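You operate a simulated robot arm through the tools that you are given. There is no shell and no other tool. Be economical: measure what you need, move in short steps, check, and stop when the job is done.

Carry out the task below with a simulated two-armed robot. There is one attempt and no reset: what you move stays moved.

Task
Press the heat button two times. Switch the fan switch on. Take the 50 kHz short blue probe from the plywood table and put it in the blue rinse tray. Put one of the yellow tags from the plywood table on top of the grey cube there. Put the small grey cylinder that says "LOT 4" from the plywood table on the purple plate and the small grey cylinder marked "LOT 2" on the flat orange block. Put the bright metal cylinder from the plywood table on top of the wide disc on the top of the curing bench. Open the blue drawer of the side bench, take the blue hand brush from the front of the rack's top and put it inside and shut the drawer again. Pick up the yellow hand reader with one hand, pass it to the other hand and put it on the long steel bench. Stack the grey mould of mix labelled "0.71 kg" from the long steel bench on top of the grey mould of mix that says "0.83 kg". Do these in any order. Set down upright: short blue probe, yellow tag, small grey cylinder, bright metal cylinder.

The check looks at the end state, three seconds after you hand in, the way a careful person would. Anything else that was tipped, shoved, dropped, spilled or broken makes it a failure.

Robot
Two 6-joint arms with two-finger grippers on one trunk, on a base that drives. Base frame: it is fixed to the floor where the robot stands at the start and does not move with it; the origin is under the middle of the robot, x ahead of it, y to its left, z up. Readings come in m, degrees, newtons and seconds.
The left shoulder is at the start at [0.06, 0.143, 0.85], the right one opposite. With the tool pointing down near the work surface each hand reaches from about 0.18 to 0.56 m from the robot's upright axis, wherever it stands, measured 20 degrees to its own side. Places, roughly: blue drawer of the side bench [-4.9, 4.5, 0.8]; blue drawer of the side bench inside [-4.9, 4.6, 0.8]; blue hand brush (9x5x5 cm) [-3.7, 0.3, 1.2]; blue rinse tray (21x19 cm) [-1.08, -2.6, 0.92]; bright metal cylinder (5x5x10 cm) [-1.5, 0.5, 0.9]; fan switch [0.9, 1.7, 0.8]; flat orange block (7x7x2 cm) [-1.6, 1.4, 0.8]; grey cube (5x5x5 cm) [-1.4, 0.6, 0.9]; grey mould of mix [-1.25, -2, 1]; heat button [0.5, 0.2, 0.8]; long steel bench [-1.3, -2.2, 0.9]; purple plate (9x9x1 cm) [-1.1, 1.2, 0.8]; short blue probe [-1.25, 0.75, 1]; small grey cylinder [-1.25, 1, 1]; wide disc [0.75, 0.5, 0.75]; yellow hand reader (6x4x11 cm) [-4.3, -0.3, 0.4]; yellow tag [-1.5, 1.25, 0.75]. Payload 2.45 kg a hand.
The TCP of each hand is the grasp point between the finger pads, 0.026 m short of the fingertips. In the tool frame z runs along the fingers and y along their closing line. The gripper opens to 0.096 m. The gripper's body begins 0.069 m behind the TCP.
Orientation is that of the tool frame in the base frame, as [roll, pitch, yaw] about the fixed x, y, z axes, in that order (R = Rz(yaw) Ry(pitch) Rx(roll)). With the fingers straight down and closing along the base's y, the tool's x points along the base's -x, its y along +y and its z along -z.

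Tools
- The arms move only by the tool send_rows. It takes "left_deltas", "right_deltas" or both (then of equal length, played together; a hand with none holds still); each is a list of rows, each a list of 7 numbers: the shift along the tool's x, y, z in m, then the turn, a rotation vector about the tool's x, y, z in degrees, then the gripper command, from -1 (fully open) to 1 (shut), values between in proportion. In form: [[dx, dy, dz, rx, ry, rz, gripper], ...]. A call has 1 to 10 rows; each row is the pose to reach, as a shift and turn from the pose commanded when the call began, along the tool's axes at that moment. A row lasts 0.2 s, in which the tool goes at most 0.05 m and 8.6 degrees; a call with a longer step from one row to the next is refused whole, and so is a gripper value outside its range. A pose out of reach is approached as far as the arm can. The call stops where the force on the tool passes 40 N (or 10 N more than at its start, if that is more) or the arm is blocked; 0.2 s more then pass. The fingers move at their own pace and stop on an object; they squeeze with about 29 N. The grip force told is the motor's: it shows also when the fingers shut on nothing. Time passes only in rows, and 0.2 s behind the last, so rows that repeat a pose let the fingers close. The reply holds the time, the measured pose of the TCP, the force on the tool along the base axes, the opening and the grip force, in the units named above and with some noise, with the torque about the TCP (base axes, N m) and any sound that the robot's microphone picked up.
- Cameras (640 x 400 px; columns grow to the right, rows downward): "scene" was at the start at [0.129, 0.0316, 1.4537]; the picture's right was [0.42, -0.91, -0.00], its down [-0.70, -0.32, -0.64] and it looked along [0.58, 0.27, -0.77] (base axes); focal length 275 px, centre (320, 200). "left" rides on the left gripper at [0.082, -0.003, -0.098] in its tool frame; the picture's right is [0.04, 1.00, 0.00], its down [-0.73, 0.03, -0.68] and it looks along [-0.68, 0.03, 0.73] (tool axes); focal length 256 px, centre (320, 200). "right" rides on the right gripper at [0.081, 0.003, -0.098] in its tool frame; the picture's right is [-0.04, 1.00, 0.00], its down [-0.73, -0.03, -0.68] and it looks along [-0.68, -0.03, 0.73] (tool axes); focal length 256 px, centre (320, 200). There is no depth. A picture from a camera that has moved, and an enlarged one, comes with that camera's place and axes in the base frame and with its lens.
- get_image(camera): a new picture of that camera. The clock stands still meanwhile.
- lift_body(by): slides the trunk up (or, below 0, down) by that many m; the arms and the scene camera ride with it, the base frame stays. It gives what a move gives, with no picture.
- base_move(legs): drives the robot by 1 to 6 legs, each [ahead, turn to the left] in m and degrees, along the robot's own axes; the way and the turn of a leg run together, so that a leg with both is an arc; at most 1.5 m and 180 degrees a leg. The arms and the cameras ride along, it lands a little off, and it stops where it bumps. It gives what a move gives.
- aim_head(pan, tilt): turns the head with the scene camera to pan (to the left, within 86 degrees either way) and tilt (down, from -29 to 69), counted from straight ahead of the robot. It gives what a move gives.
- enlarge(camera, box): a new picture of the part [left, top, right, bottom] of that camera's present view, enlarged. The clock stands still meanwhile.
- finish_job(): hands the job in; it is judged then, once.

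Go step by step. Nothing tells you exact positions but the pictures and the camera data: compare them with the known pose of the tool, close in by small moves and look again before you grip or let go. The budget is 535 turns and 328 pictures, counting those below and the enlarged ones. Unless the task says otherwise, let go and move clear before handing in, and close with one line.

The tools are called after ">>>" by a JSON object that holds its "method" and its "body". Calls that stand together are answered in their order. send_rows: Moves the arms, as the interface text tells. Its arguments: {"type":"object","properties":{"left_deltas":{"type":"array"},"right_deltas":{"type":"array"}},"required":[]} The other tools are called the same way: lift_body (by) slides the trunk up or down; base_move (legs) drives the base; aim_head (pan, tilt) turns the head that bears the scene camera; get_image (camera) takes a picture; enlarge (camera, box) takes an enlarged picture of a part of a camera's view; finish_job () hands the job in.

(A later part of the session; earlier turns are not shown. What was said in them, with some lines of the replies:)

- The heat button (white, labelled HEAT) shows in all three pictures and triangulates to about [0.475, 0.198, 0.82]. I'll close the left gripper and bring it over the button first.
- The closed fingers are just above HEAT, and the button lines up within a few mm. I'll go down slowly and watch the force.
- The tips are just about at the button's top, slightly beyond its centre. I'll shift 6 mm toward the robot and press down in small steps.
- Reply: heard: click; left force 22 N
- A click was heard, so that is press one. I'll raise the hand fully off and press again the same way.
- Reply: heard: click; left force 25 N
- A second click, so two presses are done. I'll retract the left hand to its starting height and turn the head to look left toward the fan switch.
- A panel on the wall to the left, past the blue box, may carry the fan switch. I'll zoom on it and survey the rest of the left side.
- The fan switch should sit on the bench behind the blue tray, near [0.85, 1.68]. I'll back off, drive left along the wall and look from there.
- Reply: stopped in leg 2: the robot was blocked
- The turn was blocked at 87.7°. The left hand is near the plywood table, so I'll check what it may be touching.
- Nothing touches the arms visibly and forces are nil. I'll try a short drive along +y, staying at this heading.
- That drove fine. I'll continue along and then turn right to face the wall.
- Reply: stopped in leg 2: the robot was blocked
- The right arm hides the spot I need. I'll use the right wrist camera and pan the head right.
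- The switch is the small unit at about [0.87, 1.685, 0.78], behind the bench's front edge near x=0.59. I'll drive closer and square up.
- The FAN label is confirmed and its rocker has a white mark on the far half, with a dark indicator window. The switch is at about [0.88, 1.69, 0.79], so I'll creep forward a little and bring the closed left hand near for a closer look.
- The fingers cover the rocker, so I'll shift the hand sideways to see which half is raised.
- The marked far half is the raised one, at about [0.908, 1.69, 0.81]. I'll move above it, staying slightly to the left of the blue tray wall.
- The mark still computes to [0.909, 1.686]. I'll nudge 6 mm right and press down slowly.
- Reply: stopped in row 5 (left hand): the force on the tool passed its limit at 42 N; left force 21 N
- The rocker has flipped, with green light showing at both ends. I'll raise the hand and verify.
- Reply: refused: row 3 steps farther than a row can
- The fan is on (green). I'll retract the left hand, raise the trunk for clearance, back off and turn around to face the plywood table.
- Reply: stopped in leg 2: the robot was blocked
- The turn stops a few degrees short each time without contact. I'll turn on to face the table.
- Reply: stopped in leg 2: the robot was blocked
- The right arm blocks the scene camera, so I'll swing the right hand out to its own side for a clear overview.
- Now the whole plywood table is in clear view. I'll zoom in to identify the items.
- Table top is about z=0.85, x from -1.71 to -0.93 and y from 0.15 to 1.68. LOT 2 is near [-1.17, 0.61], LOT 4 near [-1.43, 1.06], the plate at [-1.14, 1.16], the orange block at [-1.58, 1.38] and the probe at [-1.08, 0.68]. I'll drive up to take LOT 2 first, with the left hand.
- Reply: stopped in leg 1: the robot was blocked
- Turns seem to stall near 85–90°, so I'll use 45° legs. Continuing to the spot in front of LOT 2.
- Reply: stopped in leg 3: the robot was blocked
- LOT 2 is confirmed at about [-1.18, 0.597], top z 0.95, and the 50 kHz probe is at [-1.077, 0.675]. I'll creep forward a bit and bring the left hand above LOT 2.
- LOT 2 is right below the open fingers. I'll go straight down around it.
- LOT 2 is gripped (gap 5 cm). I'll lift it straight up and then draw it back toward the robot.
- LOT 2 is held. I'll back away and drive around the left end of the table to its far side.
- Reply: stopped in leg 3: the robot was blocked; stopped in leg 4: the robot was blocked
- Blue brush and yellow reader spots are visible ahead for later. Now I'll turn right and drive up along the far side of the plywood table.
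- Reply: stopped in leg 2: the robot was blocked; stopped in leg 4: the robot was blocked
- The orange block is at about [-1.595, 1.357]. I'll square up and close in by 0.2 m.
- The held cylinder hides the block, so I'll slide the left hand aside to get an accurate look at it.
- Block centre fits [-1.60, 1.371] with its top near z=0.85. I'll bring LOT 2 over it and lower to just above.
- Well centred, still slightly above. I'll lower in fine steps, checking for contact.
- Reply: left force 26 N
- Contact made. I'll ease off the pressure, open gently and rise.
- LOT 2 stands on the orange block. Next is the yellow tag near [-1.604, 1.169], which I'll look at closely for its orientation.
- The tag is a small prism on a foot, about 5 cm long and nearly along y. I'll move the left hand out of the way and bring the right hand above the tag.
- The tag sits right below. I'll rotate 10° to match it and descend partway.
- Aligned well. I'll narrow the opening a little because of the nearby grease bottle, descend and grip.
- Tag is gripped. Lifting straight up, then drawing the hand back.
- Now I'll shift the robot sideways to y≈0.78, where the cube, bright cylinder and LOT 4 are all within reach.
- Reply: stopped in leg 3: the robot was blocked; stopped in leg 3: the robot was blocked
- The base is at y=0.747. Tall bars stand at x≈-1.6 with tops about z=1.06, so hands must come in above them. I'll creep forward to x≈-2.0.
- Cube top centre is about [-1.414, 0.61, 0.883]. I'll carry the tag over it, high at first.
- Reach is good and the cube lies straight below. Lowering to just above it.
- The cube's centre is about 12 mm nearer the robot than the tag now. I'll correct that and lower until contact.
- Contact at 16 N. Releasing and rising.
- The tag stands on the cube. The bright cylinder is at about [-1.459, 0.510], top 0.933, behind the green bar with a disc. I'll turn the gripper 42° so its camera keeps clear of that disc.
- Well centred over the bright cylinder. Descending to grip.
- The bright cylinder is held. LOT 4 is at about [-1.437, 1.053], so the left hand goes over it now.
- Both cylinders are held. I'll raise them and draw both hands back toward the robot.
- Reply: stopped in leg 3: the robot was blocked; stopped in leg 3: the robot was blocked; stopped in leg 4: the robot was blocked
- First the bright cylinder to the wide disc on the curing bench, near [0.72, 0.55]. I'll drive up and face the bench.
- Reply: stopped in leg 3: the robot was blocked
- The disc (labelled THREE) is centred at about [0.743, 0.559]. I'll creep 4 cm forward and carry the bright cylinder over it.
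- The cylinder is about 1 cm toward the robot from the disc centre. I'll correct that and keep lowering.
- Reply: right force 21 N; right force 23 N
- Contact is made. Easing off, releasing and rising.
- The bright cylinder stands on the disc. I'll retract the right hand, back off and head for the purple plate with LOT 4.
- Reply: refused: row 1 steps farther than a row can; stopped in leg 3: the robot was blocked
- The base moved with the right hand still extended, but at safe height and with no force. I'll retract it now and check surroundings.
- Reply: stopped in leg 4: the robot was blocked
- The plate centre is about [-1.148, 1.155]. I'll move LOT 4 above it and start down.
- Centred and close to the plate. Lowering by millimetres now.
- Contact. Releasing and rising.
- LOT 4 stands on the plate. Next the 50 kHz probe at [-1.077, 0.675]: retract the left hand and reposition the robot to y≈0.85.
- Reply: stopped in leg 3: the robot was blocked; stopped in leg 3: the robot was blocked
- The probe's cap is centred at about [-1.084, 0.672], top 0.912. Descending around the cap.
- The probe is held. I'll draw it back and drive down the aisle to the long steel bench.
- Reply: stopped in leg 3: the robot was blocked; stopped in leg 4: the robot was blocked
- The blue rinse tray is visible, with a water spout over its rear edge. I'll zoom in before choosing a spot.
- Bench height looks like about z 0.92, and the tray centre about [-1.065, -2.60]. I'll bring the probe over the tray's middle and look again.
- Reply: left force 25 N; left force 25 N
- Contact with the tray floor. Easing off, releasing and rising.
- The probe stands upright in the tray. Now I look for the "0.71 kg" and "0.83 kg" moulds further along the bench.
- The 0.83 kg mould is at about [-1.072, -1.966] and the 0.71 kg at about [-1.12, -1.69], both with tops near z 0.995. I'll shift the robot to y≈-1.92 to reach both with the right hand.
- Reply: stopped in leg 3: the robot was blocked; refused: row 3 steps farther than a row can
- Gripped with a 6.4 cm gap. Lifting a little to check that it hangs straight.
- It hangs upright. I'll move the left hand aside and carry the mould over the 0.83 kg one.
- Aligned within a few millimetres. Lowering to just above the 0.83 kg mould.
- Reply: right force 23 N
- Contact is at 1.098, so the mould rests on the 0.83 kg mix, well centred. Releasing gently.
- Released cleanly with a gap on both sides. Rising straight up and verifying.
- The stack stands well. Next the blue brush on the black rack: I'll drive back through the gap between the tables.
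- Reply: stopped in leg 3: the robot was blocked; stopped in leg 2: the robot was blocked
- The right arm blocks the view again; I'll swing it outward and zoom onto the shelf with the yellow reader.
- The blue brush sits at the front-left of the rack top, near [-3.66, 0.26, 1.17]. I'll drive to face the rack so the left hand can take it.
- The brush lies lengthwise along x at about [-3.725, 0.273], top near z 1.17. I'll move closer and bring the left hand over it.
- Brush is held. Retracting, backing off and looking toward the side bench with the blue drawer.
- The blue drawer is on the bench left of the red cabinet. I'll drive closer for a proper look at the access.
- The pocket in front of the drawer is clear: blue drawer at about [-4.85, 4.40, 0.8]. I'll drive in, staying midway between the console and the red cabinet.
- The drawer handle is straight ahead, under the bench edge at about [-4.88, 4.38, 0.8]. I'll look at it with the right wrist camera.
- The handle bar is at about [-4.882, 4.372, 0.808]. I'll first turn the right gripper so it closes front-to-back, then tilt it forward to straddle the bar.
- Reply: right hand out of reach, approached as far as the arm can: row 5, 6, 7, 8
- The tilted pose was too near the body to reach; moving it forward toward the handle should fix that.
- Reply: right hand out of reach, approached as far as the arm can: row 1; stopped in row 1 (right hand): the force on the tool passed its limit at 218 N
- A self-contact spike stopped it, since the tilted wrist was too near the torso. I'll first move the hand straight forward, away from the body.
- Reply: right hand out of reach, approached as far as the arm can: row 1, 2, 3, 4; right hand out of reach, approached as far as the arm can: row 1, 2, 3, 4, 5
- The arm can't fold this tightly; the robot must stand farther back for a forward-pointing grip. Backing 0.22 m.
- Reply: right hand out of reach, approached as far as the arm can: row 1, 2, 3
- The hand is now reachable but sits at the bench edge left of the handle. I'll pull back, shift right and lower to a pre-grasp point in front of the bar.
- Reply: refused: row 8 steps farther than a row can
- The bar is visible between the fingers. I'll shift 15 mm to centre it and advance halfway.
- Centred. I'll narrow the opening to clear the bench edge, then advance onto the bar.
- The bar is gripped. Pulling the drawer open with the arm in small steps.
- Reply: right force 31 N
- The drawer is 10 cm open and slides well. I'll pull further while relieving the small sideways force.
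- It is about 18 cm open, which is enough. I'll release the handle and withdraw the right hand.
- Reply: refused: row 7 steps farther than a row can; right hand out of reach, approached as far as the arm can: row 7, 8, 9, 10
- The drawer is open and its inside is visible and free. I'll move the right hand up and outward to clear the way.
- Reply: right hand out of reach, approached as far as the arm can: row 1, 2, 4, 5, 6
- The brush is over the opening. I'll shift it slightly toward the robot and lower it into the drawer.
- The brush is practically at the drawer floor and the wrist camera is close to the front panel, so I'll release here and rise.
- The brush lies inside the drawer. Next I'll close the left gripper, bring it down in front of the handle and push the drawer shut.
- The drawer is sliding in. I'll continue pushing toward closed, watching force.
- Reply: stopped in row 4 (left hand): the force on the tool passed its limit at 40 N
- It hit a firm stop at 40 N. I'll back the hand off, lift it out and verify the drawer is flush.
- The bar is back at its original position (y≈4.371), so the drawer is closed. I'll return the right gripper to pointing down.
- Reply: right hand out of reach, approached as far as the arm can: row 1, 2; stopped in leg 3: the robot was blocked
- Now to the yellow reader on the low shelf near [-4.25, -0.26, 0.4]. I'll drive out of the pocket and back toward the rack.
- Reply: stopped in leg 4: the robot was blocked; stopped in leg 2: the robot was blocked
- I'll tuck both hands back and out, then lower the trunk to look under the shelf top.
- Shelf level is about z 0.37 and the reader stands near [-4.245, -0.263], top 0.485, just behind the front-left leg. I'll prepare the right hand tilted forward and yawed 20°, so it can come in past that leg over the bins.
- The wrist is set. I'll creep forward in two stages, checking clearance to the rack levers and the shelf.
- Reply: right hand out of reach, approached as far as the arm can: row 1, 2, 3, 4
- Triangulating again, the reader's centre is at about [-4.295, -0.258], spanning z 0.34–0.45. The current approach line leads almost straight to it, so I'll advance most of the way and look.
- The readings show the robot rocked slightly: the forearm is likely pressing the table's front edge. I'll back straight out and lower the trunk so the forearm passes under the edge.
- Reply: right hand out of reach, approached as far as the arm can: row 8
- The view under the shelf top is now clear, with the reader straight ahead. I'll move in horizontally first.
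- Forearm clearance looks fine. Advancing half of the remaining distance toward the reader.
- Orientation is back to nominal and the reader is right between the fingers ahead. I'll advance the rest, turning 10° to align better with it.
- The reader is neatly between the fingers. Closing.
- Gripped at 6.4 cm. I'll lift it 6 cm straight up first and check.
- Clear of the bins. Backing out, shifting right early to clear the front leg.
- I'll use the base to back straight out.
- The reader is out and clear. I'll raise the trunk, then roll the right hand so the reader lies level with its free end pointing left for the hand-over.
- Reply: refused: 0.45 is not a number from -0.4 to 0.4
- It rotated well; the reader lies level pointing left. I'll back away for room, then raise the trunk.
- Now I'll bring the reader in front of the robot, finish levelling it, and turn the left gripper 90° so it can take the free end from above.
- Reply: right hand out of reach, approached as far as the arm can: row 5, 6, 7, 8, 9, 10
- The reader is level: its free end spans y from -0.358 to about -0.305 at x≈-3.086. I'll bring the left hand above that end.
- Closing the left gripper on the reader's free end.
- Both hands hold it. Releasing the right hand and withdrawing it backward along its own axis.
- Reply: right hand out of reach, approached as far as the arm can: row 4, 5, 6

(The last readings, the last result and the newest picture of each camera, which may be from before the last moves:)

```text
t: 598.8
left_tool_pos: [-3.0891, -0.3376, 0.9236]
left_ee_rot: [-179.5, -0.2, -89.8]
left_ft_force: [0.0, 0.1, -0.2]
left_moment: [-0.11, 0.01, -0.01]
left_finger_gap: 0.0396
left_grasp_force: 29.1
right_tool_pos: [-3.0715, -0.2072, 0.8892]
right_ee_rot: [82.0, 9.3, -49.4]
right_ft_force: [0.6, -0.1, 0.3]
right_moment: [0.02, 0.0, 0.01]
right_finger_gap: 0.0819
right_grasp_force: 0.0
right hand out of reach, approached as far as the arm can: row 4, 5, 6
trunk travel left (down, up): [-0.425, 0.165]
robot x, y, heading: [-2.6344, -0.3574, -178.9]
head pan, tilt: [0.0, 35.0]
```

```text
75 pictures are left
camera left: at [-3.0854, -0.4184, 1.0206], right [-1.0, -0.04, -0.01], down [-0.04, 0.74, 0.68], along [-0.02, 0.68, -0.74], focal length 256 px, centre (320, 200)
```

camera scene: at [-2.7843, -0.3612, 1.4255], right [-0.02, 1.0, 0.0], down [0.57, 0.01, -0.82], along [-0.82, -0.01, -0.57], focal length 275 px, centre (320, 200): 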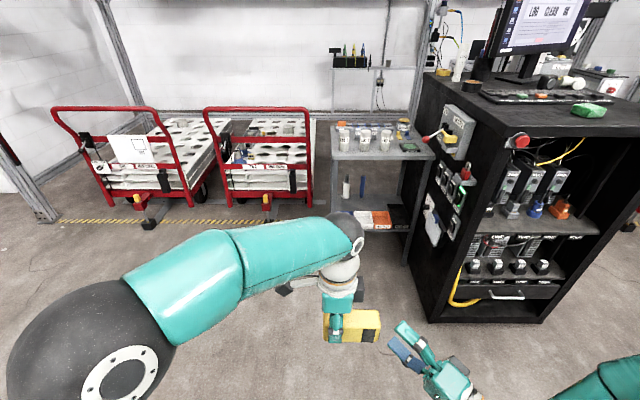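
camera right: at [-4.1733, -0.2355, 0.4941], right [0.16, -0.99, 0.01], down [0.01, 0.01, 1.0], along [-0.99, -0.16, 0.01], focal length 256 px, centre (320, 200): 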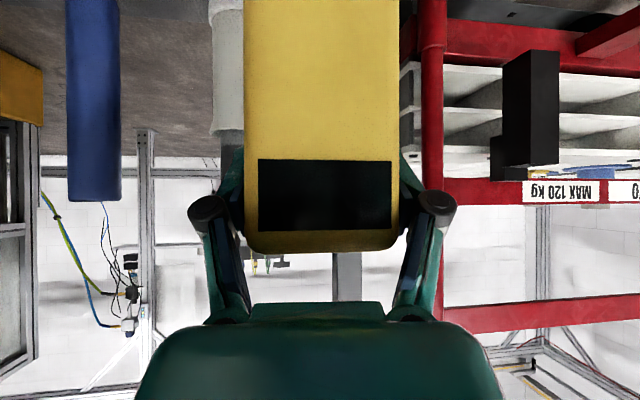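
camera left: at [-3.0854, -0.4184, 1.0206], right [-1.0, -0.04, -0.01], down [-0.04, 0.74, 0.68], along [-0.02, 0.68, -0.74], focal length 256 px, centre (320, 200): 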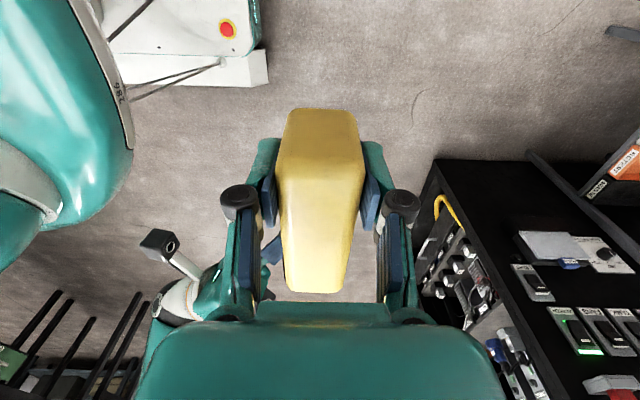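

The hand-over worked: the left hand alone now holds the reader. I'll bring the right hand back to its normal pose and lift the reader a bit.

>>> {"method": "send_rows", "body": {"right_deltas": [[-0.017, 0.011, -0.0116, 5.27, 1.72, -6.04, -0.7], [-0.034, 0.022, -0.0232, 10.5, 3.4, -12.1, -0.7], [-0.051, 0.033, -0.0348, 15.8, 5.2, -18.1, -1], [-0.068, 0.044, -0.0464, 21.1, 6.9, -24.2, -1], [-0.085, 0.055, -0.058, 26.3, 8.6, -30.2, -1], [-0.101, 0.067, -0.07, 31.6, 10.3, -36.2, -1], [-0.118, 0.078, -0.081, 36.9, 12, -42.3, -1], [-0.135, 0.089, -0.093, 42.2, 13.8, -48.3, -1], [-0.152, 0.1, -0.104, 47.4, 15.5, -54.4, -1], [-0.169, 0.111, -0.116, 52.7, 17.2, -60.4, -1]], "left_deltas": [[0, 0, -0.01, 0, 0, 0, 1], [0, 0, -0.02, 0, 0, 0, 1], [0, 0, -0.03, 0, 0, 0, 1], [0, 0, -0.04, 0, 0, 0, 1], [0, 0, -0.05, 0, 0, 0, 1], [0, 0, -0.06, 0, 0, 0, 1], [0, 0, -0.07, 0, 0, 0, 1], [0, 0, -0.08, 0, 0, 0, 1], [0, 0, -0.09, 0, 0, 0, 1], [0, 0, -0.1, 0, 0, 0, 1]]}}

>>> {"method": "get_image", "body": {"camera": "scene"}}

```text
t: 601.0
left_tool_pos: [-3.0889, -0.3377, 1.022]
left_ee_rot: [-179.4, 0.0, -89.8]
left_ft_force: [0.2, 0.1, -1.8]
left_moment: [-0.04, 0.02, 0.0]
left_finger_gap: 0.0392
left_grasp_force: 28.9
right_tool_pos: [-3.07, -0.0073, 1.0084]
right_ee_rot: [170.7, 49.8, 4.9]
right_ft_force: [-0.8, -0.1, -0.2]
right_moment: [-0.02, -0.04, 0.01]
right_finger_gap: 0.0959
right_grasp_force: 0.0
trunk travel left (down, up): [-0.425, 0.165]
robot x, y, heading: [-2.634, -0.3589, -179.0]
head pan, tilt: [0.0, 35.0]
```

```text
74 pictures are left
camera scene: at [-2.7842, -0.3617, 1.4255], right [-0.02, 1.0, 0.0], down [0.57, 0.01, -0.82], along [-0.82, -0.01, -0.57], focal length 275 px, centre (320, 200)
```

scene: 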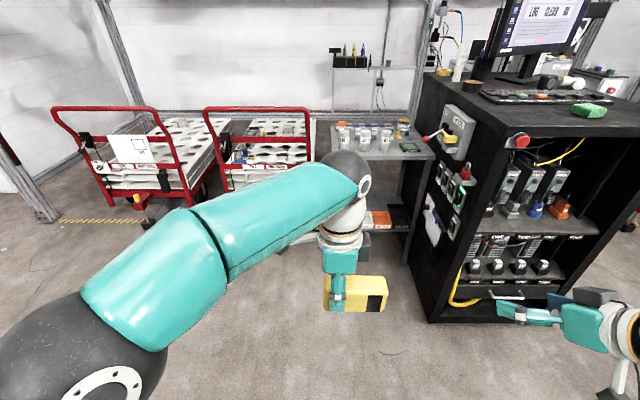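

>>> {"method": "send_rows", "body": {"right_deltas": [[0.0, 0, -0.01, 0, 8.3, 0, -1], [0.0, 0, -0.02, 0, 16.6, 0, -1], [0, 0, -0.03, 0, 24.9, 0, -1], [0, 0, -0.04, 0, 33.2, 0, -1], [0, 0, -0.05, 0, 41.5, 0, -1], [0, 0, -0.06, 0, 49, 0, -1]]}}

>>> {"method": "lift_body", "body": {"by": 0.15}}

>>> {"method": "base_move", "body": {"legs": [[0, 45], [0, 45]]}}

>>> {"method": "base_move", "body": {"legs": [[0, 45], [0, 45]]}}

>>> {"method": "get_image", "body": {"camera": "scene"}}

```text
t: 602.4
left_tool_pos: [-3.0899, -0.3356, 1.0222]
left_ee_rot: [-179.6, -0.2, -90.0]
left_ft_force: [0.8, 0.6, -1.7]
left_moment: [-0.15, 0.05, -0.01]
left_finger_gap: 0.0394
left_grasp_force: 29.2
right_tool_pos: [-2.9641, 0.061, 0.9679]
right_ee_rot: [165.0, 23.6, 7.7]
right_ft_force: [0.1, 0.7, -0.4]
right_moment: [-0.09, 0.05, 0.05]
right_finger_gap: 0.0963
right_grasp_force: 0.0
right hand out of reach, approached as far as the arm can: row 2, 3, 4, 5, 6
trunk travel left (down, up): [-0.425, 0.165]
robot x, y, heading: [-2.6376, -0.3558, -179.1]
head pan, tilt: [0.0, 35.0]
```

```text
t: 604.2
left_tool_pos: [-3.09, -0.3371, 1.171]
left_ee_rot: [-179.5, -0.2, -89.8]
left_ft_force: [0.8, -0.6, -2.8]
left_moment: [-0.06, 0.02, 0.02]
left_finger_gap: 0.0396
left_grasp_force: 29.0
right_tool_pos: [-2.9641, 0.0601, 1.1182]
right_ee_rot: [165.2, 23.5, 7.7]
right_ft_force: [0.1, 0.1, 0.9]
right_moment: [0.01, 0.04, 0.01]
right_finger_gap: 0.0961
right_grasp_force: 0.1
trunk travel left (down, up): [-0.575, 0.015]
robot x, y, heading: [-2.634, -0.3605, -178.9]
head pan, tilt: [0.0, 35.0]
```

```text
t: 608.8
left_tool_pos: [-2.7189, -0.8136, 1.1728]
left_ee_rot: [-179.5, 0.0, -8.0]
left_ft_force: [1.4, 0.5, -1.6]
left_moment: [0.0, 0.01, 0.01]
left_finger_gap: 0.0396
left_grasp_force: 29.2
right_tool_pos: [-3.0943, -0.6322, 1.1208]
right_ee_rot: [165.1, 24.0, 89.6]
right_ft_force: [1.3, -1.0, 0.2]
right_moment: [0.05, 0.08, 0.03]
right_finger_gap: 0.0963
right_grasp_force: 0.0
trunk travel left (down, up): [-0.575, 0.015]
robot x, y, heading: [-2.6802, -0.3577, -95.6]
head pan, tilt: [0.0, 35.0]
stopped in leg 2: the robot was blocked; the commanded pose is now the measured one
```

```text
t: 613.8
left_tool_pos: [-2.2218, -0.4, 1.1723]
left_ee_rot: [-179.5, 0.0, 81.2]
left_ft_force: [-0.5, 0.4, -1.6]
left_moment: [-0.02, -0.01, 0.02]
left_finger_gap: 0.0394
left_grasp_force: 29.3
right_tool_pos: [-2.4109, -0.7724, 1.1197]
right_ee_rot: [164.2, 25.0, 178.5]
right_ft_force: [-0.5, 0.3, 0.6]
right_moment: [-0.08, 0.0, -0.04]
right_finger_gap: 0.0959
right_grasp_force: 0.1
trunk travel left (down, up): [-0.575, 0.015]
robot x, y, heading: [-2.6847, -0.4089, -5.5]
head pan, tilt: [0.0, 35.0]
stopped in leg 2: the robot was blocked; the commanded pose is now the measured one
```

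```text
73 pictures are left
camera scene: at [-2.5375, -0.4173, 1.5755], right [-0.09, -1.0, 0.0], down [-0.57, 0.05, -0.82], along [0.82, -0.08, -0.57], focal length 275 px, centre (320, 200)
```

scene: 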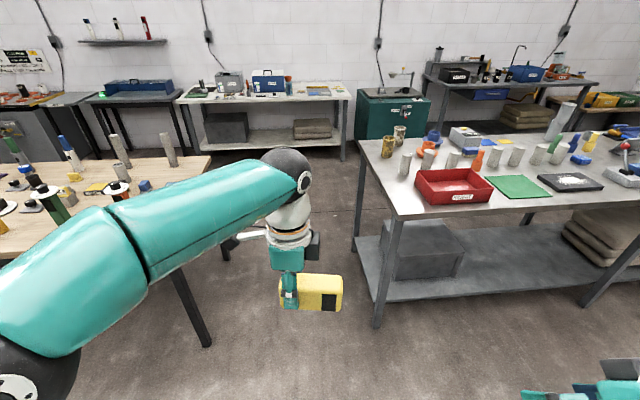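

>>> {"method": "base_move", "body": {"legs": [[0.6, 9], [1.3, 0], [0.3, 0]]}}

>>> {"method": "base_move", "body": {"legs": [[0, -45], [0, -45]]}}

>>> {"method": "get_image", "body": {"camera": "scene"}}

```text
t: 625.1
left_tool_pos: [-0.0305, -0.2378, 1.1726]
left_ee_rot: [-179.4, -0.2, 90.4]
left_ft_force: [0.4, -0.6, -2.2]
left_moment: [0.03, 0.03, -0.01]
left_finger_gap: 0.0395
left_grasp_force: 29.0
right_tool_pos: [-0.1569, -0.6354, 1.1169]
right_ee_rot: [164.0, 24.9, -172.5]
right_ft_force: [-0.2, 0.5, 0.0]
right_moment: [0.0, 0.01, -0.03]
right_finger_gap: 0.096
right_grasp_force: 0.0
trunk travel left (down, up): [-0.575, 0.015]
robot x, y, heading: [-0.4899, -0.3121, 3.5]
head pan, tilt: [0.0, 35.0]
```

```text
t: 630.0
left_tool_pos: [-0.3879, -0.7711, 1.1732]
left_ee_rot: [-179.4, -0.5, 3.5]
left_ft_force: [-1.2, -0.7, -2.0]
left_moment: [0.04, -0.15, -0.01]
left_finger_gap: 0.0393
left_grasp_force: 28.7
right_tool_pos: [-0.7934, -0.6688, 1.1174]
right_ee_rot: [163.7, 25.0, 100.6]
right_ft_force: [-0.3, -1.0, -0.5]
right_moment: [-0.01, -0.06, 0.03]
right_finger_gap: 0.0959
right_grasp_force: 0.1
trunk travel left (down, up): [-0.575, 0.015]
robot x, y, heading: [-0.4406, -0.31, -84.3]
head pan, tilt: [0.0, 35.0]
stopped in leg 2: the robot was blocked; the commanded pose is now the measured one
```

```text
72 pictures are left
camera scene: at [-0.4307, -0.4636, 1.5753], right [-1.0, -0.1, 0.0], down [-0.05, 0.57, -0.82], along [0.08, -0.81, -0.57], focal length 275 px, centre (320, 200)
```

scene: 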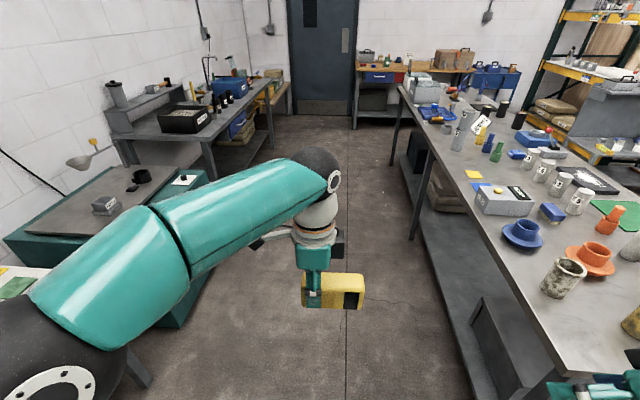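

>>> {"method": "base_move", "body": {"legs": [[1.0, -6], [0.52, 0], [0, -45], [0, -43]]}}

>>> {"method": "aim_head", "body": {"pan": 0, "tilt": 50}}

>>> {"method": "get_image", "body": {"camera": "scene"}}

```text
t: 641.9
left_tool_pos: [-0.8396, -1.9576, 1.1746]
left_ee_rot: [-179.4, -0.4, -77.7]
left_ft_force: [-0.4, 1.4, -3.1]
left_moment: [-0.17, -0.07, 0.01]
left_finger_gap: 0.0396
left_grasp_force: 28.1
right_tool_pos: [-0.7988, -1.5412, 1.1191]
right_ee_rot: [163.7, 25.0, 19.5]
right_ft_force: [0.4, 0.7, -0.7]
right_moment: [-0.12, -0.03, 0.07]
right_finger_gap: 0.0961
right_grasp_force: 0.0
trunk travel left (down, up): [-0.575, 0.015]
robot x, y, heading: [-0.3797, -1.8818, -168.0]
head pan, tilt: [0.0, 35.0]
stopped in leg 4: the robot was blocked; the commanded pose is now the measured one
```

```text
t: 642.7
left_tool_pos: [-0.8375, -1.9603, 1.1761]
left_ee_rot: [-179.6, -0.2, -77.8]
left_ft_force: [0.1, 0.1, -2.4]
left_moment: [-0.09, -0.01, 0.04]
left_finger_gap: 0.0396
left_grasp_force: 28.7
right_tool_pos: [-0.7958, -1.544, 1.121]
right_ee_rot: [164.0, 25.1, 19.5]
right_ft_force: [0.3, 0.6, 0.9]
right_moment: [-0.01, 0.0, -0.01]
right_finger_gap: 0.0961
right_grasp_force: 0.1
trunk travel left (down, up): [-0.575, 0.015]
robot x, y, heading: [-0.379, -1.8825, -167.4]
head pan, tilt: [0.0, 50.0]
```

```text
71 pictures are left
camera scene: at [-0.516, -1.9092, 1.5539], right [-0.21, 0.98, 0.0], down [0.75, 0.16, -0.64], along [-0.63, -0.14, -0.77], focal length 275 px, centre (320, 200)
```

scene: 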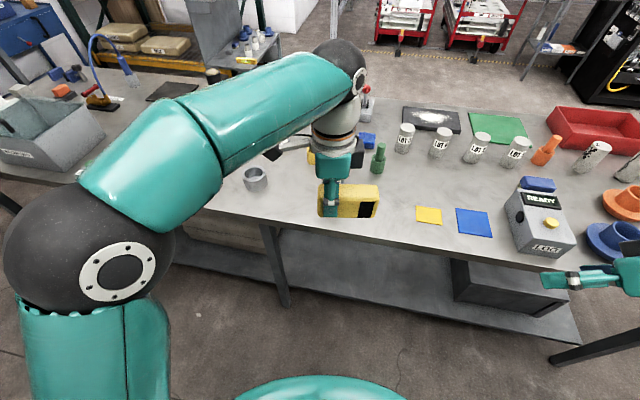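

>>> {"method": "base_move", "body": {"legs": [[0, -12.5]]}}

>>> {"method": "send_rows", "body": {"left_deltas": [[-0.02, 0, 0, 0, 0, 0, 1], [-0.04, 0, 0, 0, 0, 0, 1], [-0.055, 0, 0, 0, 0, 0, 1]]}}

>>> {"method": "get_image", "body": {"camera": "left"}}

>>> {"method": "get_image", "body": {"camera": "scene"}}

```text
t: 643.9
left_tool_pos: [-0.844, -1.8604, 1.1762]
left_ee_rot: [-179.5, -0.2, -90.3]
left_ft_force: [-0.2, 0.1, -0.6]
left_moment: [-0.09, -0.02, 0.01]
left_finger_gap: 0.0397
left_grasp_force: 28.7
right_tool_pos: [-0.7137, -1.4615, 1.1202]
right_ee_rot: [164.1, 25.2, 7.1]
right_ft_force: [1.1, 0.6, -0.4]
right_moment: [-0.02, -0.02, -0.01]
right_finger_gap: 0.096
right_grasp_force: 0.2
trunk travel left (down, up): [-0.575, 0.015]
robot x, y, heading: [-0.3788, -1.8862, 179.9]
head pan, tilt: [0.0, 50.0]
```

```text
t: 644.7
left_tool_pos: [-0.8455, -1.8039, 1.1757]
left_ee_rot: [-179.5, -0.2, -90.3]
left_ft_force: [-0.9, 0.2, -1.3]
left_moment: [-0.08, 0.03, -0.02]
left_finger_gap: 0.0397
left_grasp_force: 29.0
right_tool_pos: [-0.7141, -1.461, 1.121]
right_ee_rot: [164.0, 25.0, 7.0]
right_ft_force: [0.3, 0.0, -0.9]
right_moment: [-0.05, 0.01, -0.02]
right_finger_gap: 0.096
right_grasp_force: 0.0
trunk travel left (down, up): [-0.575, 0.015]
robot x, y, heading: [-0.3772, -1.8857, 179.8]
head pan, tilt: [0.0, 50.0]
```

```text
70 pictures are left
camera left: at [-0.8435, -1.8853, 1.2737], right [-1.0, -0.03, -0.01], down [-0.03, 0.74, 0.68], along [-0.02, 0.68, -0.74], focal length 256 px, centre (320, 200)
```

left: 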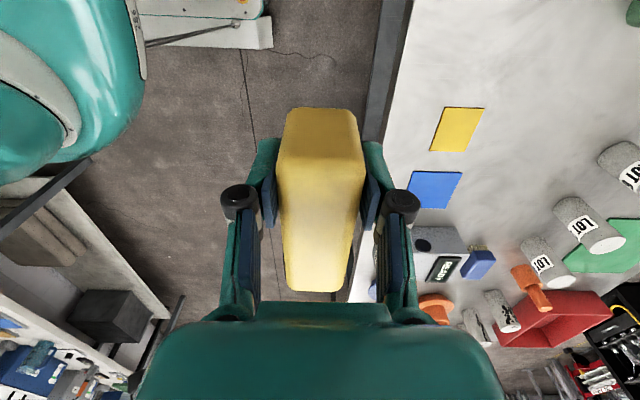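

```text
69 pictures are left
camera scene: at [-0.52, -1.8869, 1.5537], right [0.0, 1.0, 0.0], down [0.77, 0.0, -0.64], along [-0.64, 0.0, -0.77], focal length 275 px, centre (320, 200)
```

scene: 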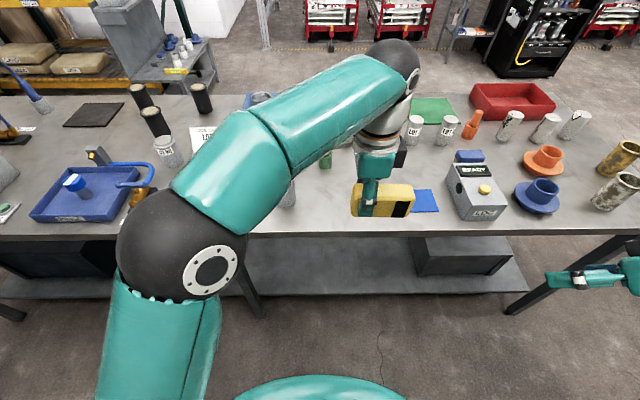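

The bench spot between the stack and the yellow card is free. I'll drive in 15 cm and shift to y≈-1.83.

>>> {"method": "base_move", "body": {"legs": [[0.17, 0]]}}

>>> {"method": "send_rows", "body": {"left_deltas": [[0.012, 0, 0.02, 0, 0, 0, 1], [0.026, 0, 0.05, 0, 0, 0, 1], [0.026, 0, 0.09, 0, 0, 0, 1], [0.026, 0, 0.12, 0, 0, 0, 1]]}}

>>> {"method": "get_image", "body": {"camera": "left"}}

>>> {"method": "get_image", "body": {"camera": "scene"}}

```text
t: 646.2
left_tool_pos: [-1.0168, -1.8045, 1.1747]
left_ee_rot: [-179.4, -0.2, -90.3]
left_ft_force: [-0.4, 0.1, -2.3]
left_moment: [-0.06, -0.02, 0.02]
left_finger_gap: 0.0395
left_grasp_force: 29.3
right_tool_pos: [-0.8854, -1.462, 1.121]
right_ee_rot: [164.0, 24.9, 7.0]
right_ft_force: [-0.8, 0.4, -1.0]
right_moment: [0.0, -0.04, 0.0]
right_finger_gap: 0.0958
right_grasp_force: 0.1
trunk travel left (down, up): [-0.575, 0.015]
robot x, y, heading: [-0.5487, -1.8882, 179.9]
head pan, tilt: [0.0, 50.0]
```

```text
t: 647.2
left_tool_pos: [-1.0161, -1.8308, 1.0576]
left_ee_rot: [-179.6, -0.2, -90.3]
left_ft_force: [0.1, 0.0, -1.6]
left_moment: [-0.07, -0.01, 0.03]
left_finger_gap: 0.0396
left_grasp_force: 29.2
right_tool_pos: [-0.8845, -1.4607, 1.1217]
right_ee_rot: [163.9, 25.1, 7.0]
right_ft_force: [0.4, -0.7, 0.1]
right_moment: [-0.01, -0.04, 0.0]
right_finger_gap: 0.0956
right_grasp_force: 0.0
trunk travel left (down, up): [-0.575, 0.015]
robot x, y, heading: [-0.547, -1.8855, 179.6]
head pan, tilt: [0.0, 50.0]
```

```text
68 pictures are left
camera left: at [-1.0132, -1.9118, 1.155], right [-1.0, -0.04, -0.01], down [-0.03, 0.74, 0.68], along [-0.02, 0.68, -0.74], focal length 256 px, centre (320, 200)
```

left: 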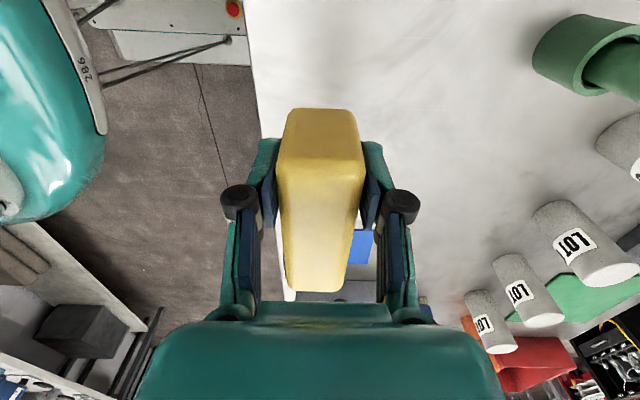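

```text
67 pictures are left
camera scene: at [-0.6899, -1.8867, 1.5537], right [0.0, 1.0, 0.0], down [0.77, 0.0, -0.64], along [-0.64, 0.0, -0.77], focal length 275 px, centre (320, 200)
```

scene: 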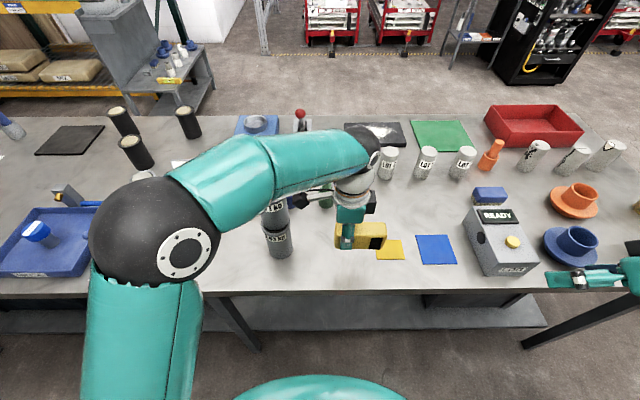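

The forearm stays about 5 cm clear of the stack sideways. I'll lower in steps while checking.

>>> {"method": "send_rows", "body": {"left_deltas": [[0, 0, 0.025, 0, 0, 0, 1], [0, 0, 0.05, 0, 0, 0, 1], [0, 0, 0.07, 0, 0, 0, 1]]}}

>>> {"method": "enlarge", "body": {"camera": "scene", "box": [180, 110, 420, 290]}}

>>> {"method": "get_image", "body": {"camera": "left"}}

```text
t: 648.0
left_tool_pos: [-1.0142, -1.8309, 0.9859]
left_ee_rot: [-179.6, -0.3, -90.3]
left_ft_force: [-0.1, -0.5, -2.6]
left_moment: [-0.09, -0.02, 0.02]
left_finger_gap: 0.0394
left_grasp_force: 29.3
right_tool_pos: [-0.8838, -1.4611, 1.121]
right_ee_rot: [163.9, 25.0, 7.0]
right_ft_force: [-0.7, 0.4, 0.0]
right_moment: [0.04, 0.0, 0.03]
right_finger_gap: 0.0961
right_grasp_force: 0.0
trunk travel left (down, up): [-0.575, 0.015]
robot x, y, heading: [-0.5507, -1.8872, 179.6]
head pan, tilt: [0.0, 50.0]
```

```text
2.22 times, centred on (300, 200) of scene
camera zoom: at [-0.6898, -1.8867, 1.5537], right [0.0, 1.0, 0.0], down [0.77, 0.0, -0.64], along [-0.64, 0.0, -0.77], focal length 612 px, centre (364, 200)
```

zoom: 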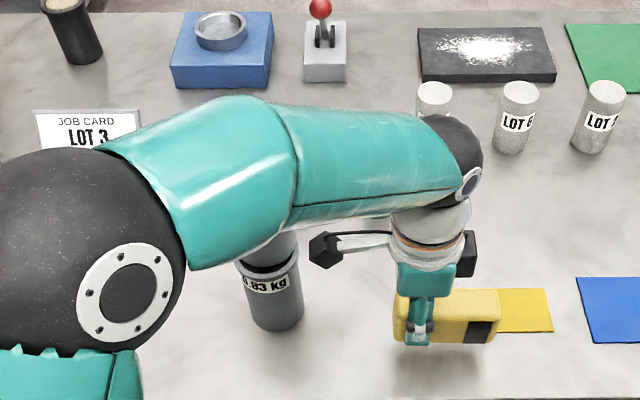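

```text
65 pictures are left
camera left: at [-1.0128, -1.912, 1.0836], right [-1.0, -0.04, -0.01], down [-0.03, 0.74, 0.68], along [-0.02, 0.68, -0.74], focal length 256 px, centre (320, 200)
```

left: 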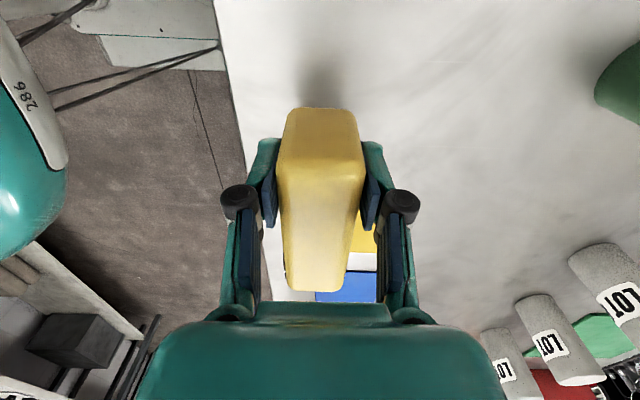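

>>> {"method": "send_rows", "body": {"left_deltas": [[0, 0, 0.015, 0, 0, 0, 1], [0, 0, 0.03, 0, 0, 0, 1], [0, 0, 0.04, 0, 0, 0, 1]]}}

>>> {"method": "get_image", "body": {"camera": "left"}}

```text
t: 648.8
left_tool_pos: [-1.0132, -1.83, 0.9475]
left_ee_rot: [-179.7, -0.1, -90.3]
left_ft_force: [0.0, -0.6, 2.0]
left_moment: [0.29, -0.1, -0.05]
left_finger_gap: 0.0395
left_grasp_force: 28.8
right_tool_pos: [-0.8837, -1.4619, 1.1216]
right_ee_rot: [164.1, 25.0, 7.0]
right_ft_force: [-0.8, 0.5, -0.3]
right_moment: [0.01, 0.0, -0.02]
right_finger_gap: 0.0963
right_grasp_force: 0.0
trunk travel left (down, up): [-0.575, 0.015]
robot x, y, heading: [-0.546, -1.8841, 179.8]
head pan, tilt: [0.0, 50.0]
```

```text
64 pictures are left
camera left: at [-1.0117, -1.912, 1.0447], right [-1.0, -0.04, -0.01], down [-0.03, 0.74, 0.68], along [-0.02, 0.68, -0.74], focal length 256 px, centre (320, 200)
```

left: 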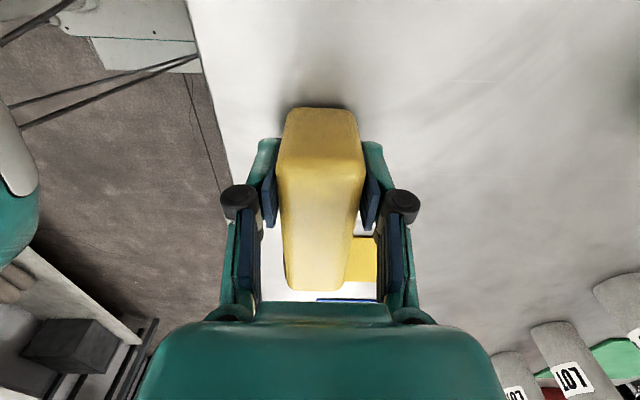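

The reader's far end is touching. A few more millimetres to settle it.

>>> {"method": "send_rows", "body": {"left_deltas": [[0, 0, 0.003, 0, 0, 0, 1], [0, 0, 0.006, 0, 0, 0, 1]]}}

>>> {"method": "enlarge", "body": {"camera": "scene", "box": [270, 170, 430, 290]}}

```text
t: 649.4
left_tool_pos: [-1.0139, -1.8303, 0.9425]
left_ee_rot: [-179.9, 0.1, -90.1]
left_ft_force: [-1.2, -1.1, 27.0]
left_moment: [-0.01, 0.05, 0.03]
left_finger_gap: 0.0395
left_grasp_force: 29.3
right_tool_pos: [-0.8819, -1.4621, 1.1235]
right_ee_rot: [164.1, 25.2, 7.1]
right_ft_force: [0.5, 0.9, 0.4]
right_moment: [-0.02, -0.04, -0.01]
right_finger_gap: 0.0959
right_grasp_force: 0.0
trunk travel left (down, up): [-0.575, 0.015]
robot x, y, heading: [-0.5479, -1.8855, 179.7]
head pan, tilt: [0.0, 50.0]
```

```text
3.33 times, centred on (350, 230) of scene
camera zoom: at [-0.6869, -1.8875, 1.5544], right [0.0, 1.0, 0.0], down [0.77, 0.0, -0.64], along [-0.64, 0.0, -0.77], focal length 918 px, centre (220, 100)
```

zoom: 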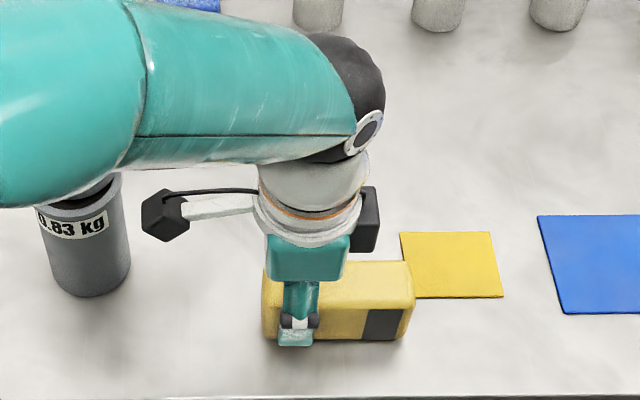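

Seated flat. Releasing and rising straight up.

>>> {"method": "send_rows", "body": {"left_deltas": [[0, 0, -0.003, 0, 0, 0, 0.6], [0, 0, -0.003, 0, 0, 0, 0.1], [0, 0, -0.003, 0, 0, 0, -0.3], [0, 0, -0.003, 0, 0, 0, -0.5], [0, 0, -0.03, 0, 0, 0, -0.5], [0, 0, -0.07, 0, 0, 0, -0.5], [0, 0, -0.11, 0, 0, 0, -0.5], [0, 0, -0.15, 0, 0, 0, -0.5], [0, 0, -0.19, 0, 0, 0, -0.5], [0, 0, -0.23, 0, 0, 0, -0.5]]}}

>>> {"method": "base_move", "body": {"legs": [[-0.25, 0]]}}

>>> {"method": "get_image", "body": {"camera": "scene"}}

```text
t: 651.6
left_tool_pos: [-1.0144, -1.8317, 1.1724]
left_ee_rot: [-179.6, -0.2, -90.3]
left_ft_force: [0.4, -0.1, -0.7]
left_moment: [0.0, 0.0, -0.03]
left_finger_gap: 0.0719
left_grasp_force: 0.0
right_tool_pos: [-0.8835, -1.4614, 1.1222]
right_ee_rot: [163.9, 25.0, 7.0]
right_ft_force: [0.1, 0.4, 0.7]
right_moment: [-0.02, 0.01, 0.03]
right_finger_gap: 0.096
right_grasp_force: 0.1
trunk travel left (down, up): [-0.575, 0.015]
robot x, y, heading: [-0.5524, -1.8869, 179.7]
head pan, tilt: [0.0, 50.0]
```

```text
t: 653.5
left_tool_pos: [-0.7544, -1.8316, 1.1727]
left_ee_rot: [-179.6, -0.1, -90.3]
left_ft_force: [0.3, 0.0, 0.3]
left_moment: [0.03, 0.06, -0.01]
left_finger_gap: 0.0718
left_grasp_force: 0.1
right_tool_pos: [-0.6225, -1.4618, 1.1219]
right_ee_rot: [164.0, 25.1, 7.1]
right_ft_force: [0.7, -1.0, 0.8]
right_moment: [-0.01, 0.03, 0.02]
right_finger_gap: 0.096
right_grasp_force: 0.1
trunk travel left (down, up): [-0.575, 0.015]
robot x, y, heading: [-0.2952, -1.8842, 179.4]
head pan, tilt: [0.0, 50.0]
```

```text
62 pictures are left
camera scene: at [-0.4283, -1.8875, 1.5539], right [0.0, 1.0, 0.0], down [0.77, 0.0, -0.64], along [-0.64, 0.0, -0.77], focal length 275 px, centre (320, 200)
```

scene: 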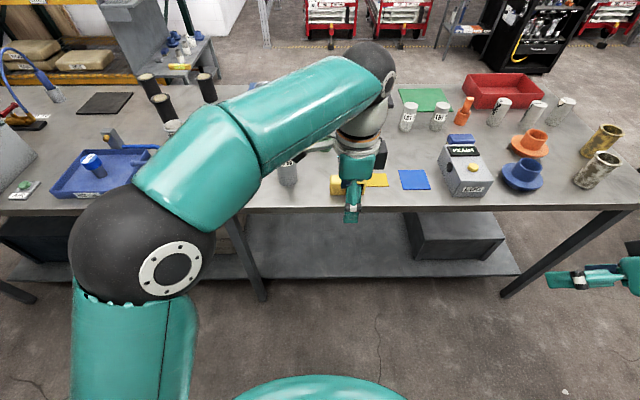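

Now I'll move the left hand aside so I can check the reader and the stack.

>>> {"method": "send_rows", "body": {"left_deltas": [[0.04, 0, -0.01, 0, 0, 0, -1], [0.08, 0, -0.02, 0, 0, 0, -1], [0.12, 0, -0.03, 0, 0, 0, -1], [0.16, 0, -0.04, 0, 0, 0, -1], [0.2, 0, -0.05, 0, 0, 0, -1], [0.24, 0, -0.05, 0, 0, 0, -1], [0.28, 0, -0.05, 0, 0, 0, -1], [0.32, 0, -0.05, 0, 0, 0, -1], [0.36, 0, -0.05, 0, 0, 0, -1]]}}

>>> {"method": "get_image", "body": {"camera": "scene"}}

>>> {"method": "enlarge", "body": {"camera": "scene", "box": [220, 120, 440, 230]}}

```text
t: 655.5
left_tool_pos: [-0.7582, -2.1935, 1.2228]
left_ee_rot: [-179.5, -0.2, -90.5]
left_ft_force: [-0.8, 0.5, -0.4]
left_moment: [0.04, 0.0, 0.0]
left_finger_gap: 0.096
left_grasp_force: 0.1
right_tool_pos: [-0.6242, -1.4618, 1.1217]
right_ee_rot: [164.1, 25.0, 7.0]
right_ft_force: [0.3, 0.5, 0.6]
right_moment: [-0.02, -0.02, 0.01]
right_finger_gap: 0.096
right_grasp_force: 0.1
trunk travel left (down, up): [-0.575, 0.015]
robot x, y, heading: [-0.2889, -1.8875, 179.9]
head pan, tilt: [0.0, 50.0]
```

```text
61 pictures are left
camera scene: at [-0.4299, -1.8885, 1.5538], right [0.0, 1.0, 0.0], down [0.77, 0.0, -0.64], along [-0.64, 0.0, -0.77], focal length 275 px, centre (320, 200)
```

scene: 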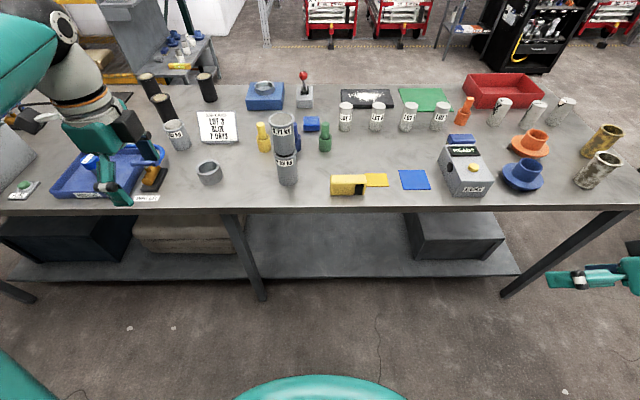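

```text
2.91 times, centred on (330, 175) of scene
camera zoom: at [-0.4299, -1.8885, 1.5538], right [0.0, 1.0, 0.0], down [0.77, 0.0, -0.64], along [-0.64, 0.0, -0.77], focal length 801 px, centre (291, 273)
```

zoom: 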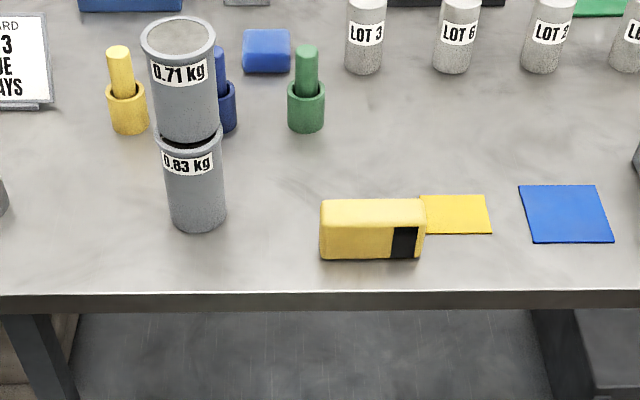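

The reader lies flat on the bench and the stack is intact. As a last check, I'll turn and look over the plywood table and the curing bench.

>>> {"method": "base_move", "body": {"legs": [[0, -40], [0, -40]]}}

>>> {"method": "aim_head", "body": {"pan": 5, "tilt": 10}}

>>> {"method": "get_image", "body": {"camera": "scene"}}

```text
t: 659.6
left_tool_pos: [-0.7265, -1.5336, 1.2245]
left_ee_rot: [-179.5, -0.5, -162.1]
left_ft_force: [0.5, 0.0, 0.3]
left_moment: [-0.08, 0.05, 0.03]
left_finger_gap: 0.0961
left_grasp_force: 0.0
right_tool_pos: [0.0103, -1.4345, 1.1223]
right_ee_rot: [163.8, 25.0, -64.9]
right_ft_force: [0.6, -0.2, -0.1]
right_moment: [-0.01, 0.06, 0.02]
right_finger_gap: 0.0959
right_grasp_force: 0.1
trunk travel left (down, up): [-0.575, 0.015]
robot x, y, heading: [-0.3299, -1.8967, 106.8]
head pan, tilt: [0.0, 50.0]
stopped in leg 2: the robot was blocked; the commanded pose is now the measured one
```

```text
t: 660.7
left_tool_pos: [-0.7295, -1.5363, 1.2251]
left_ee_rot: [-179.5, -0.2, -162.2]
left_ft_force: [0.3, 0.5, -0.3]
left_moment: [-0.01, -0.02, -0.01]
left_finger_gap: 0.0962
left_grasp_force: 0.1
right_tool_pos: [0.0068, -1.4365, 1.1236]
right_ee_rot: [164.0, 24.9, -64.8]
right_ft_force: [-0.5, 0.4, -0.1]
right_moment: [-0.03, 0.0, -0.01]
right_finger_gap: 0.0962
right_grasp_force: 0.1
trunk travel left (down, up): [-0.575, 0.015]
robot x, y, heading: [-0.327, -1.8981, 106.6]
head pan, tilt: [5.0, 10.0]
```

```text
59 pictures are left
camera scene: at [-0.3843, -1.7551, 1.6155], right [0.93, 0.37, 0.0], down [0.06, -0.16, -0.98], along [-0.36, 0.92, -0.17], focal length 275 px, centre (320, 200)
```

scene: 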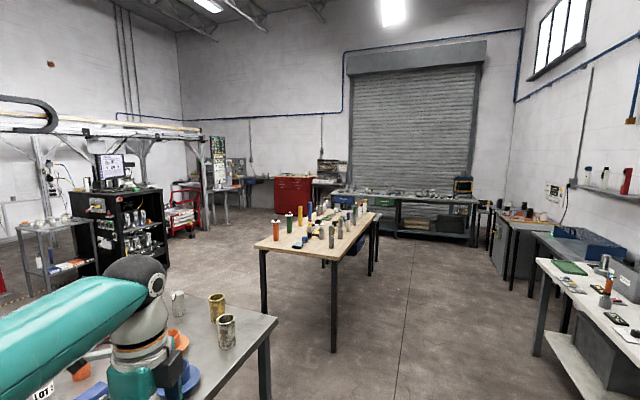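

>>> {"method": "enlarge", "body": {"camera": "scene", "box": [250, 190, 390, 270]}}

>>> {"method": "enlarge", "body": {"camera": "scene", "box": [520, 220, 640, 310]}}

```text
4.57 times, centred on (320, 230) of scene
camera zoom: at [-0.3843, -1.7551, 1.6155], right [0.93, 0.37, 0.0], down [0.06, -0.16, -0.98], along [-0.36, 0.92, -0.17], focal length 1258 px, centre (320, 63)
```

zoom: 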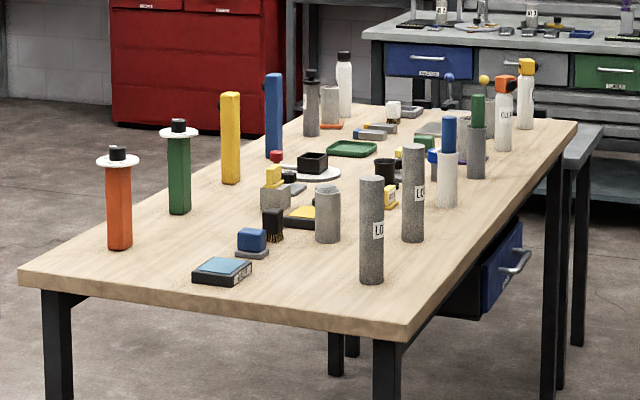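

```text
4.44 times, centred on (580, 265) of scene
camera zoom: at [-0.3843, -1.7551, 1.6155], right [0.93, 0.37, 0.0], down [0.06, -0.16, -0.98], along [-0.36, 0.92, -0.17], focal length 1223 px, centre (-836, -89)
```

zoom: 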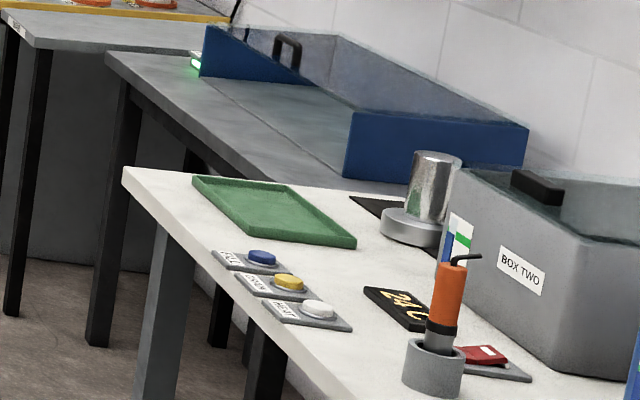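

Everything checks out: LOT 2 on the orange block, the tag on the cube, the bright cylinder on the disc, the fan lit, the drawer shut, and both hands empty and clear. Handing in.

>>> {"method": "finish_job", "body": {}}

```text
The job is handed in.
```

All the tasks are done and the job is handed in; the yellow reader lies flat on the long steel bench, since it wasn't one of the items to be set down upright.
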